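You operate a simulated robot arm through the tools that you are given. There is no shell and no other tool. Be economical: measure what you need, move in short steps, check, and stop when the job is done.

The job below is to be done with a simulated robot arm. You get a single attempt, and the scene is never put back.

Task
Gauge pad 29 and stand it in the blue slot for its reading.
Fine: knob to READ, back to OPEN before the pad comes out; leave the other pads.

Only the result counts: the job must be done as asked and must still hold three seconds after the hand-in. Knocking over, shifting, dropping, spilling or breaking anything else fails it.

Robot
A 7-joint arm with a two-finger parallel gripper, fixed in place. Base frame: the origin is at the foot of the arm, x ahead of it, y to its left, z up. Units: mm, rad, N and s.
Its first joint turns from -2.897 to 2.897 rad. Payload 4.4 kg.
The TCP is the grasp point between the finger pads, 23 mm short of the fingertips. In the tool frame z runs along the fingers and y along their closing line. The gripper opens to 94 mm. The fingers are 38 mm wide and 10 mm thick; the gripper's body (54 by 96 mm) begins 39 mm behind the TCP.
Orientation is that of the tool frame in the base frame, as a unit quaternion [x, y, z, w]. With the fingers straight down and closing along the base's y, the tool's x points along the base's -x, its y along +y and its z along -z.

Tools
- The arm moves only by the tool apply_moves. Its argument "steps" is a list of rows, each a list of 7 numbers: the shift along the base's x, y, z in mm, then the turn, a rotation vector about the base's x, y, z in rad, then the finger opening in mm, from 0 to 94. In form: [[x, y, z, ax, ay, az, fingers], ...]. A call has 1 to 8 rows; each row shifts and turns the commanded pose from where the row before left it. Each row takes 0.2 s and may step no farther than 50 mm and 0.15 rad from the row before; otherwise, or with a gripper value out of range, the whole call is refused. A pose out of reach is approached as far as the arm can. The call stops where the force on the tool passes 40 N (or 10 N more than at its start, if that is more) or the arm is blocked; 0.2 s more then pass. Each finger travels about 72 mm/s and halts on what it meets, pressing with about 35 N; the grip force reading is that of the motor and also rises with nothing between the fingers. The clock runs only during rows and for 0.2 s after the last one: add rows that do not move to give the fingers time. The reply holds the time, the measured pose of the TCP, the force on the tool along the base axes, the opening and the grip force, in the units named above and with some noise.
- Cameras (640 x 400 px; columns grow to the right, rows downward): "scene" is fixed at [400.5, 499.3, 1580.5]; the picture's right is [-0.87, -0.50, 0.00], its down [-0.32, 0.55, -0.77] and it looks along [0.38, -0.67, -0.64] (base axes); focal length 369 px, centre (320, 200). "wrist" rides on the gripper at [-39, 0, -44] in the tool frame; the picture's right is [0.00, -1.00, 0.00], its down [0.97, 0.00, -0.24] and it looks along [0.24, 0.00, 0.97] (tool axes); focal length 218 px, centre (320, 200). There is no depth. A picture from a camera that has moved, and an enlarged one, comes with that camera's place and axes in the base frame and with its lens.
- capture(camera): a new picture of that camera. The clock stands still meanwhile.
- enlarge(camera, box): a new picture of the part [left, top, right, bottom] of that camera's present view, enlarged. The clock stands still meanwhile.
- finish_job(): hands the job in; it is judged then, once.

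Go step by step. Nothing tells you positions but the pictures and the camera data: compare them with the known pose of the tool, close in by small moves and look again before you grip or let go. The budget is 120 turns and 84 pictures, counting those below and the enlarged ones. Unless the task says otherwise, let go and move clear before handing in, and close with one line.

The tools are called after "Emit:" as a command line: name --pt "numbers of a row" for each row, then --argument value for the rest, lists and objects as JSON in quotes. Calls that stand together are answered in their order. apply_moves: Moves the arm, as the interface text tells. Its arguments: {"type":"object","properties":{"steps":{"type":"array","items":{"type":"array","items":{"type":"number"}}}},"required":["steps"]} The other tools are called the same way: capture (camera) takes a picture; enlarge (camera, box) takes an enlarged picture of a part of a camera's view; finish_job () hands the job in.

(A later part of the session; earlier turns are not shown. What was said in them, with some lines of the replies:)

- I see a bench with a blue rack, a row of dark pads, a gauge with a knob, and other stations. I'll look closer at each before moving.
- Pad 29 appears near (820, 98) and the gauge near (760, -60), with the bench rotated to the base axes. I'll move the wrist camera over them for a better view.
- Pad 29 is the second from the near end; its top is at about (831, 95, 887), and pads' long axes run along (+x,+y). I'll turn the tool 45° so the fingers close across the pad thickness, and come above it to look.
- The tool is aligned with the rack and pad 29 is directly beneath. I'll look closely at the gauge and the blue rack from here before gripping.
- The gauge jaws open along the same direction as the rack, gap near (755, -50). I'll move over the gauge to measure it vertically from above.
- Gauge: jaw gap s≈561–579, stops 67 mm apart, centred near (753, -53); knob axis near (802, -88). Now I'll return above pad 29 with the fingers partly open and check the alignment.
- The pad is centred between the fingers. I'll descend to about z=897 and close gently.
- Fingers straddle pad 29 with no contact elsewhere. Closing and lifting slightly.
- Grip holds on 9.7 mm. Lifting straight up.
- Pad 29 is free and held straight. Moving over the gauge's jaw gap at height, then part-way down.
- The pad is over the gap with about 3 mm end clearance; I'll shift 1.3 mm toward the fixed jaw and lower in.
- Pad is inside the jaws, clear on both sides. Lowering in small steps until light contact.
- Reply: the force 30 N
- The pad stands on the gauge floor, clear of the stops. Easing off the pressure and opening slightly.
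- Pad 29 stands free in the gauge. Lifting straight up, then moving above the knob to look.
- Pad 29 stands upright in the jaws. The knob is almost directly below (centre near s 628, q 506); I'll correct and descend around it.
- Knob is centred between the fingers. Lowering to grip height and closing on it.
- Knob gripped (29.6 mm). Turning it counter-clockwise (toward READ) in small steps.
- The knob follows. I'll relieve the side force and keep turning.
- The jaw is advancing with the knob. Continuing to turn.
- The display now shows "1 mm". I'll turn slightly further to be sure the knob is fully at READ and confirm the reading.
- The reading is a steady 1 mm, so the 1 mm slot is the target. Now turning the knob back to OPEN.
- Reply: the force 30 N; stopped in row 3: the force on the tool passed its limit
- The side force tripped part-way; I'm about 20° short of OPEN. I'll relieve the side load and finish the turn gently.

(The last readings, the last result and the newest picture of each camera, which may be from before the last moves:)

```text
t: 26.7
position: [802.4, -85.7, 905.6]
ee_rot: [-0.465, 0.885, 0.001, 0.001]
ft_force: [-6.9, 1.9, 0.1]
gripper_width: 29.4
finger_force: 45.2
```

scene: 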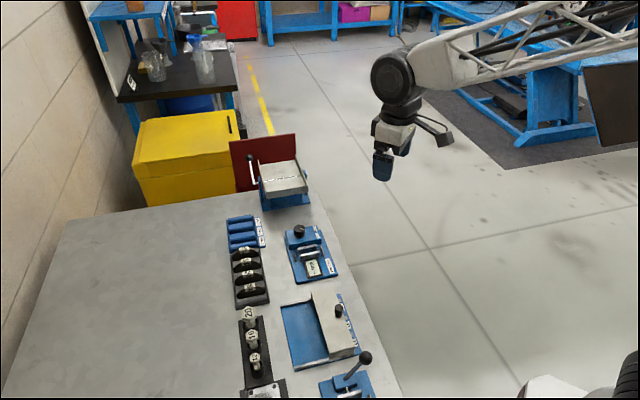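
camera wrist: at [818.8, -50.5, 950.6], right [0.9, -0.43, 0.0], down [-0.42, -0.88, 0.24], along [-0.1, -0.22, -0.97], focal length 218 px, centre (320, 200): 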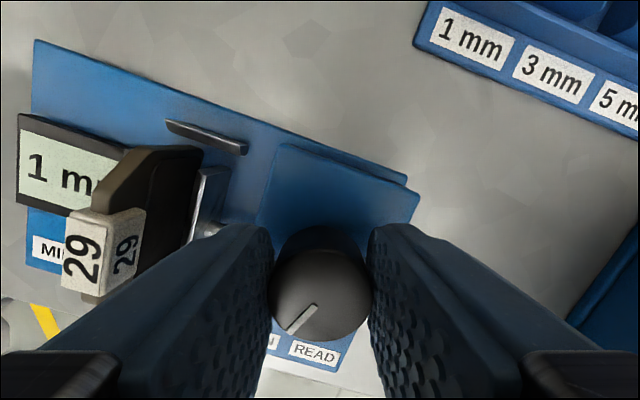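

Emit:
apply_moves --pt "-0.3 0.2 0 0 0 -0.08 22" --pt "0 0 0 0 0 -0.08 22" --pt "0 0 0 0 0 -0.03 22" --pt "0 0 0 0 0 0 22"

Emit:
capture --camera "wrist"

Emit:
enlarge --camera "scene" --box '[270, 195, 350, 275]'

```text
t: 27.7
position: [802.7, -85.5, 905.9]
ee_rot: [-0.38, 0.925, 0.0, 0.001]
ft_force: [-0.8, -16.6, -2.5]
gripper_width: 29.6
finger_force: 44.7
```

```text
37 pictures are left
camera wrist: at [830.5, -58.7, 950.7], right [0.7, -0.71, 0.0], down [-0.69, -0.68, 0.24], along [-0.17, -0.17, -0.97], focal length 218 px, centre (320, 200)
```

wrist: 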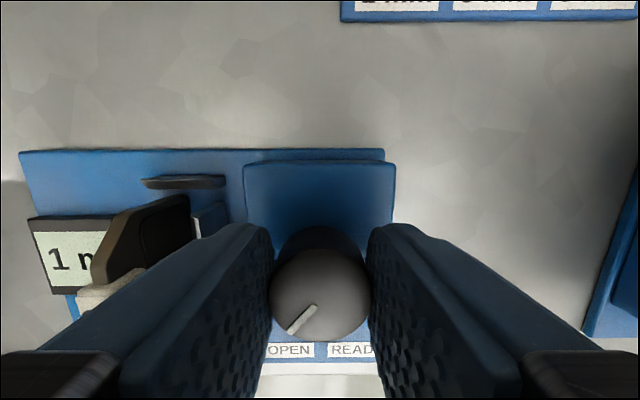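

```text
5.00 times, centred on (310, 235) of scene
camera zoom: at [400.5, 499.3, 1580.5], right [-0.87, -0.5, 0.0], down [-0.32, 0.55, -0.77], along [0.38, -0.67, -0.64], focal length 1847 px, centre (370, 25)
```

zoom: 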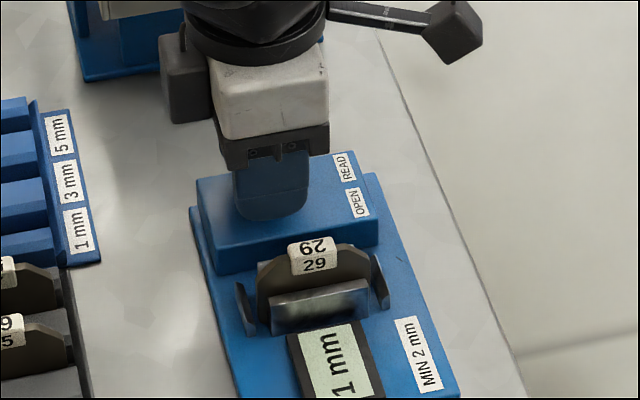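

The knob pointer is back where it started at OPEN. Releasing and rising to check the jaws.

Emit:
apply_moves --pt "0 0 0 0 0 0 34" --pt "0 0 0 0 0 0 45" --pt "0 0 0 0 0 0 55" --pt "0 0 20 0 0 0 55" --pt "0 0 35 0 0 0 55" --pt "-16 10 25 0 0 0 50" --pt "-30 22 0 0 0 0 36" --pt "0 0 0 0 0 0 36"

Emit:
capture --camera "wrist"

Emit:
enlarge --camera "wrist" --box '[220, 120, 440, 270]'

Emit:
enlarge --camera "scene" --box '[280, 215, 345, 275]'

```text
t: 29.5
position: [756.3, -53.2, 984.5]
ee_rot: [-0.379, 0.925, -0.001, 0.001]
ft_force: [0.8, -0.1, 0.2]
gripper_width: 35.7
finger_force: 0.0
```

```text
35 pictures are left
camera wrist: at [784.2, -26.3, 1030.9], right [0.7, -0.71, 0.0], down [-0.69, -0.68, 0.24], along [-0.17, -0.17, -0.97], focal length 218 px, centre (320, 200)
```

wrist: 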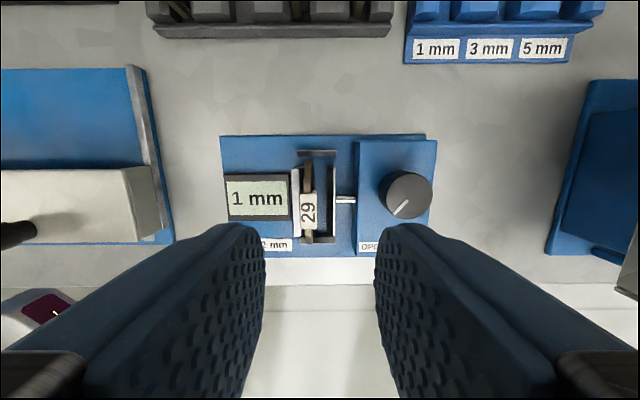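

```text
2.67 times, centred on (330, 195) of wrist
camera zoom: at [784.2, -26.3, 1030.9], right [0.7, -0.71, 0.0], down [-0.69, -0.68, 0.24], along [-0.17, -0.17, -0.97], focal length 582 px, centre (293, 213)
```

zoom: 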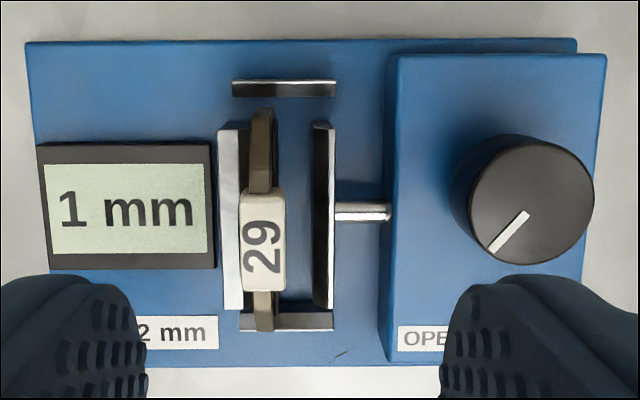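

```text
6.67 times, centred on (312, 245) of scene
camera zoom: at [400.5, 499.3, 1580.5], right [-0.87, -0.5, 0.0], down [-0.32, 0.55, -0.77], along [0.38, -0.67, -0.64], focal length 2462 px, centre (370, -100)
```

zoom: 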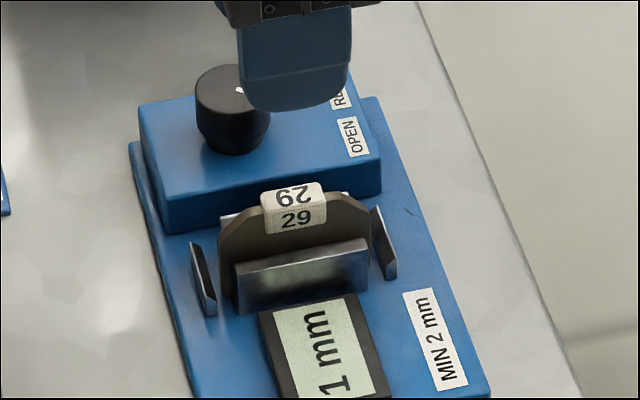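

Jaws are open, reading still 1 mm, and pad 29 rests by the fixed jaw. I'll descend and grip it again.

Emit:
apply_moves --pt "-6.6 2.9 0 0 0 0.008 32" --pt "0 0 -35 0 0 0 30" --pt "0 0 -25 0 0 0 30" --pt "0 0 0 0 0 0 30"

Emit:
capture --camera "wrist"

```text
t: 30.5
position: [749.9, -50.0, 926.6]
ee_rot: [-0.383, 0.924, 0.0, 0.0]
ft_force: [0.4, -0.1, -0.5]
gripper_width: 30.0
finger_force: 0.0
```

```text
32 pictures are left
camera wrist: at [777.5, -22.6, 971.2], right [0.71, -0.71, 0.0], down [-0.69, -0.69, 0.24], along [-0.17, -0.17, -0.97], focal length 218 px, centre (320, 200)
```

wrist: 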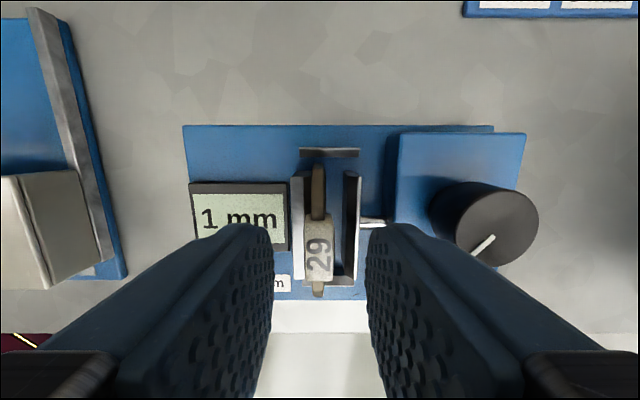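

Aligned. Down 24 mm and close.

Emit:
apply_moves --pt "0 0 -14 0 0 0 30" --pt "0 0 -10 0 0 0 30" --pt "0 0 0 0 0 0 18" --pt "0 0 0 0 0 0 10" --pt "0 0 0 0 0 0 2" --pt "0 0 0 0 0 0 2"

Emit:
apply_moves --pt "0 0 8 0 0 0 2" --pt "0 0 12 0 0 0 2" --pt "0 0 30 0 0 0 2" --pt "0 0 40 0 0 0 2" --pt "0 0 0 0 0 0 2"

Emit:
capture --camera "wrist"

Emit:
enlarge --camera "scene" --box '[215, 180, 355, 290]'

```text
t: 31.9
position: [750.3, -49.8, 902.0]
ee_rot: [-0.383, 0.924, -0.001, 0.001]
ft_force: [-0.6, 0.3, 4.5]
gripper_width: 10.1
finger_force: 34.6
```

```text
t: 33.1
position: [747.7, -51.0, 990.7]
ee_rot: [-0.384, 0.923, 0.0, 0.001]
ft_force: [-0.3, 0.2, -1.2]
gripper_width: 10.1
finger_force: 34.6
```

```text
31 pictures are left
camera wrist: at [776.9, -23.1, 1037.2], right [0.71, -0.71, 0.0], down [-0.69, -0.69, 0.24], along [-0.17, -0.17, -0.97], focal length 218 px, centre (320, 200)
```

wrist: 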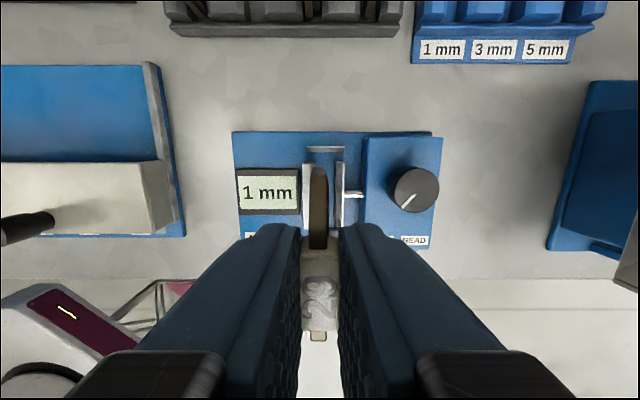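

```text
3.64 times, centred on (285, 235) of scene
camera zoom: at [400.5, 499.3, 1580.5], right [-0.87, -0.5, 0.0], down [-0.32, 0.55, -0.77], along [0.38, -0.67, -0.64], focal length 1343 px, centre (447, 73)
```

zoom: 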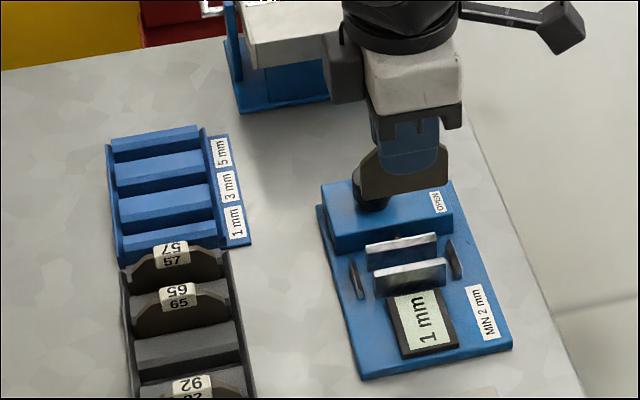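

Pad 29 is out with the knob at OPEN. Next I move over the blue rack's 1 mm slot (first slot beside the black rack) and look down.

Emit:
apply_moves --pt "45.7 11.3 0 0 0 0 2" --pt "45.7 11.3 0 0 0 0 2" --pt "45.7 11.3 0 0 0 0 2" --pt "45.7 11.4 0 0 0 0 2" --pt "0 0 0 0 0 0 2"

Emit:
capture --camera "wrist"

Emit:
enlarge --camera "wrist" --box '[220, 120, 440, 270]'

Emit:
enlarge --camera "scene" --box '[205, 170, 295, 260]'

```text
t: 34.3
position: [934.0, -5.4, 992.2]
ee_rot: [-0.383, 0.924, -0.001, 0.0]
ft_force: [-0.9, -0.2, -0.9]
gripper_width: 10.2
finger_force: 34.9
```

```text
29 pictures are left
camera wrist: at [961.6, 21.7, 1037.8], right [0.71, -0.71, 0.0], down [-0.69, -0.69, 0.24], along [-0.17, -0.17, -0.97], focal length 218 px, centre (320, 200)
```

wrist: 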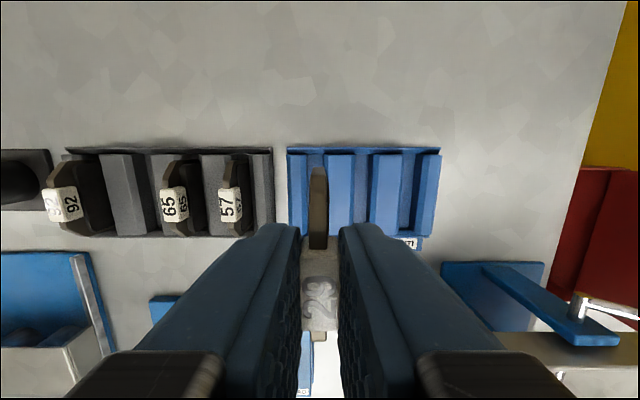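

```text
2.67 times, centred on (330, 195) of wrist
camera zoom: at [961.6, 21.7, 1037.8], right [0.71, -0.71, 0.0], down [-0.69, -0.69, 0.24], along [-0.17, -0.17, -0.97], focal length 582 px, centre (293, 213)
```

zoom: 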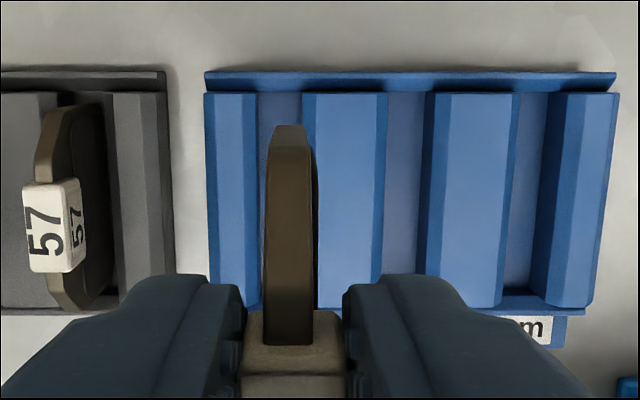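

```text
4.44 times, centred on (250, 215) of scene
camera zoom: at [400.5, 499.3, 1580.5], right [-0.87, -0.5, 0.0], down [-0.32, 0.55, -0.77], along [0.38, -0.67, -0.64], focal length 1642 px, centre (631, 133)
```

zoom: 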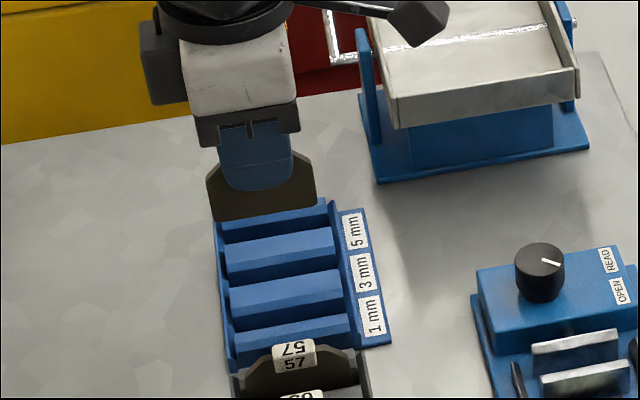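

Slot 1 centre is about 4 mm to the left and 2.4 mm nearer. Correcting and descending part-way for a check.

Emit:
apply_moves --pt "-4.45 1.05 0 0 0 0 2" --pt "0 0 -20 0 0 0 2" --pt "0 0 -22 0 0 0 2" --pt "0 0 0 0 0 0 2"

Emit:
enlarge --camera "wrist" --box '[220, 120, 440, 270]'

Emit:
enlarge --camera "scene" --box '[205, 190, 295, 270]'

```text
t: 35.3
position: [928.3, -3.7, 950.5]
ee_rot: [-0.383, 0.924, -0.001, 0.0]
ft_force: [0.3, -0.1, -0.4]
gripper_width: 10.2
finger_force: 34.8
```

```text
2.67 times, centred on (330, 195) of wrist
camera zoom: at [956.3, 23.0, 994.9], right [0.71, -0.71, 0.0], down [-0.69, -0.69, 0.24], along [-0.17, -0.17, -0.97], focal length 582 px, centre (293, 213)
```

zoom: 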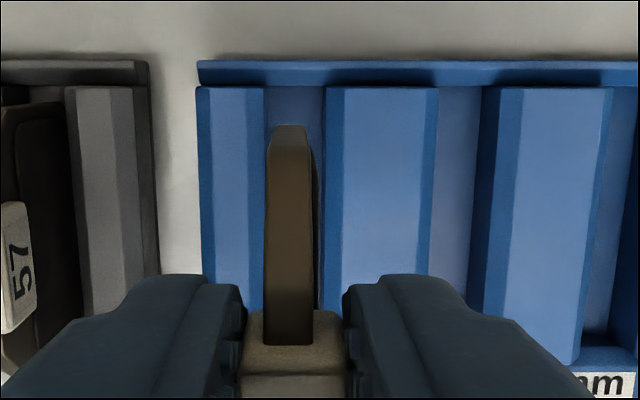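

```text
5.00 times, centred on (250, 230) of scene
camera zoom: at [400.5, 499.3, 1580.5], right [-0.87, -0.5, 0.0], down [-0.32, 0.55, -0.77], along [0.38, -0.67, -0.64], focal length 1847 px, centre (670, 50)
```

zoom: 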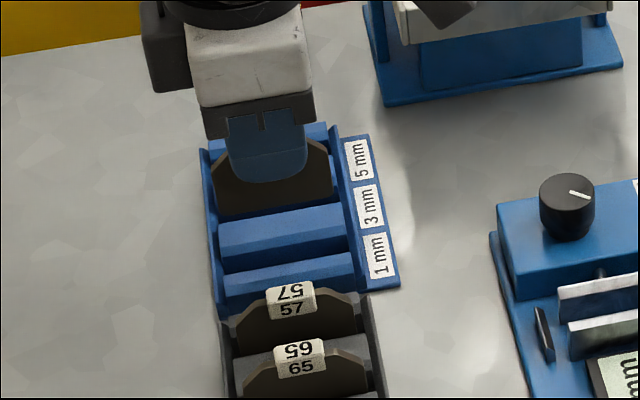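

Pad is centred over slot 1. Lowering into the slot.

Emit:
apply_moves --pt "0.3 -0.3 -15 0 0 0 2" --pt "0 0 -12 0 0 0 2" --pt "0 0 -10 0 0 0 2" --pt "0 0 -6 0 0 0 2" --pt "0 0 0 0 0 0 2"

Emit:
enlarge --camera "wrist" --box '[220, 120, 440, 270]'

```text
t: 36.5
position: [927.3, -3.9, 907.4]
ee_rot: [-0.384, 0.923, -0.001, 0.0]
ft_force: [0.9, 0.2, -1.9]
gripper_width: 10.3
finger_force: 34.7
```

```text
2.67 times, centred on (330, 195) of wrist
camera zoom: at [955.7, 23.2, 952.0], right [0.71, -0.71, 0.0], down [-0.69, -0.69, 0.24], along [-0.17, -0.17, -0.97], focal length 582 px, centre (293, 213)
```

zoom: 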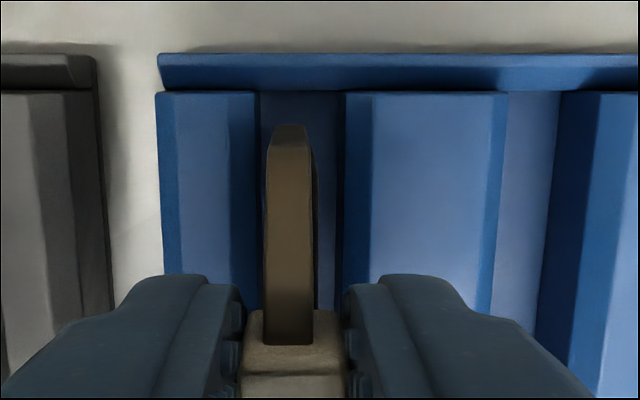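

It's inside the slot, slightly left; shifting 1 mm right and lowering until light contact.

Emit:
apply_moves --pt "0.8 -0.8 0 0 0 0 2" --pt "0 0 -4 0 0 0 2" --pt "0 0 -3 0 0 0 2" --pt "0 0 -1.5 0 0 0 2" --pt "0 0 0 0 0 0 2"

```text
t: 37.7
position: [929.0, -4.4, 899.4]
ee_rot: [-0.383, 0.924, -0.001, 0.0]
ft_force: [-0.6, 0.3, -0.2]
gripper_width: 10.3
finger_force: 35.1
```

Emit:
apply_moves --pt "0 0 -1 0 0 0 2" --pt "0 0 -0.8 0 0 0 2" --pt "0 0 0 0 0 0 2"

Emit:
enlarge --camera "scene" --box '[205, 190, 295, 270]'

```text
t: 38.5
position: [929.8, -4.2, 897.5]
ee_rot: [-0.383, 0.924, -0.001, 0.0]
ft_force: [0.8, 0.3, -0.9]
gripper_width: 10.1
finger_force: 35.2
```

```text
5.00 times, centred on (250, 230) of scene
camera zoom: at [400.5, 499.3, 1580.5], right [-0.87, -0.5, 0.0], down [-0.32, 0.55, -0.77], along [0.38, -0.67, -0.64], focal length 1847 px, centre (670, 50)
```

zoom: 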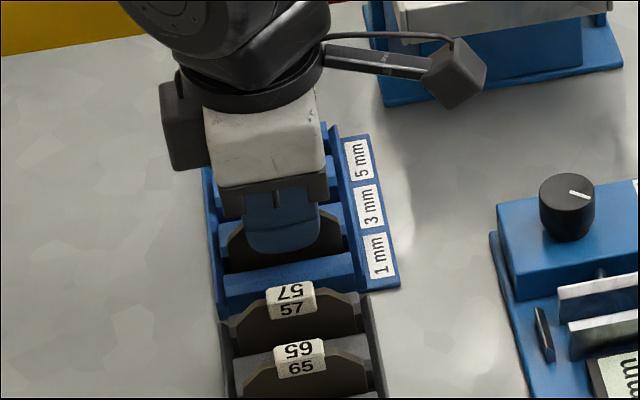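

Correct slot by the label; continuing down gently to find the floor.

Emit:
apply_moves --pt "0 0 -0.8 0 0 0 2" --pt "0 0 -0.8 0 0 0 2" --pt "0 0 0 0 0 0 2"

```text
t: 39.3
position: [929.0, -4.7, 896.9]
ee_rot: [-0.384, 0.923, -0.001, 0.001]
ft_force: [-3.3, -1.1, 17.3]
gripper_width: 10.3
finger_force: 35.3
```

Light floor contact at z≈896.5. Easing and releasing slowly.

Emit:
apply_moves --pt "0 0 0.4 0 0 0 2" --pt "0 0 0 0 0 0 11" --pt "0 0 0 0 0 0 14" --pt "0 0 0 0 0 0 20" --pt "0 0 0 0 0 0 26" --pt "0 0 0 0 0 0 26"

Emit:
capture --camera "wrist"

```text
t: 40.7
position: [927.8, -4.8, 895.2]
ee_rot: [-0.385, 0.923, -0.001, 0.0]
ft_force: [0.6, 0.0, -0.4]
gripper_width: 26.1
finger_force: 0.1
```

```text
22 pictures are left
camera wrist: at [956.7, 22.0, 940.6], right [0.71, -0.71, 0.0], down [-0.69, -0.69, 0.24], along [-0.17, -0.17, -0.97], focal length 218 px, centre (320, 200)
```

wrist: 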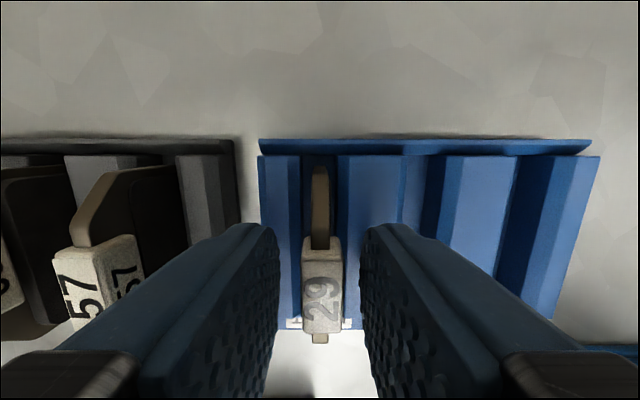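

The pad stands free. Rising straight up and checking everything.

Emit:
apply_moves --pt "0 0 12 0 0 0 26" --pt "0 0 30 0 0 0 26" --pt "0 0 40 0 0 0 26" --pt "-35 -15 30 0 0 0 40" --pt "-45 -15 10 0 0 0 50" --pt "-45 -15 0 0 0 0 60" --pt "0 0 0 0 0 0 60"

Emit:
enlarge --camera "scene" --box '[215, 200, 355, 310]'

Emit:
capture --camera "wrist"

```text
t: 42.3
position: [803.7, -50.2, 1017.8]
ee_rot: [-0.383, 0.924, -0.001, 0.0]
ft_force: [-0.3, 1.0, -0.4]
gripper_width: 60.1
finger_force: 0.1
```

```text
3.64 times, centred on (285, 255) of scene
camera zoom: at [400.5, 499.3, 1580.5], right [-0.87, -0.5, 0.0], down [-0.32, 0.55, -0.77], along [0.38, -0.67, -0.64], focal length 1343 px, centre (447, 0)
```

zoom: 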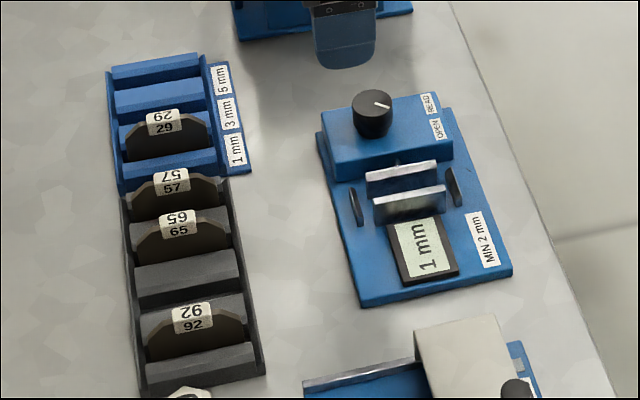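

```text
20 pictures are left
camera wrist: at [831.2, -24.1, 1062.4], right [0.71, -0.71, 0.0], down [-0.69, -0.69, 0.24], along [-0.17, -0.17, -0.97], focal length 218 px, centre (320, 200)
```

wrist: 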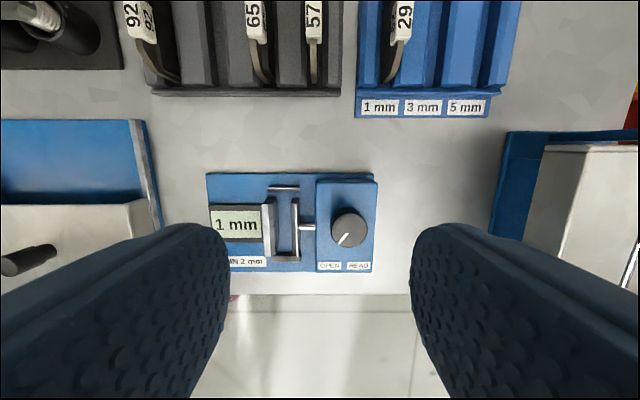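

Pad 29 stands in the 1 mm slot, the knob is at OPEN, the other pads are untouched and the arm is clear. Handing in.

Emit:
finish_job

```text
The job is handed in.
```

Pad 29 read 1 mm on the gauge and now stands in the blue 1 mm slot; the knob was back at OPEN before the pad came out, and the other pads were not moved.
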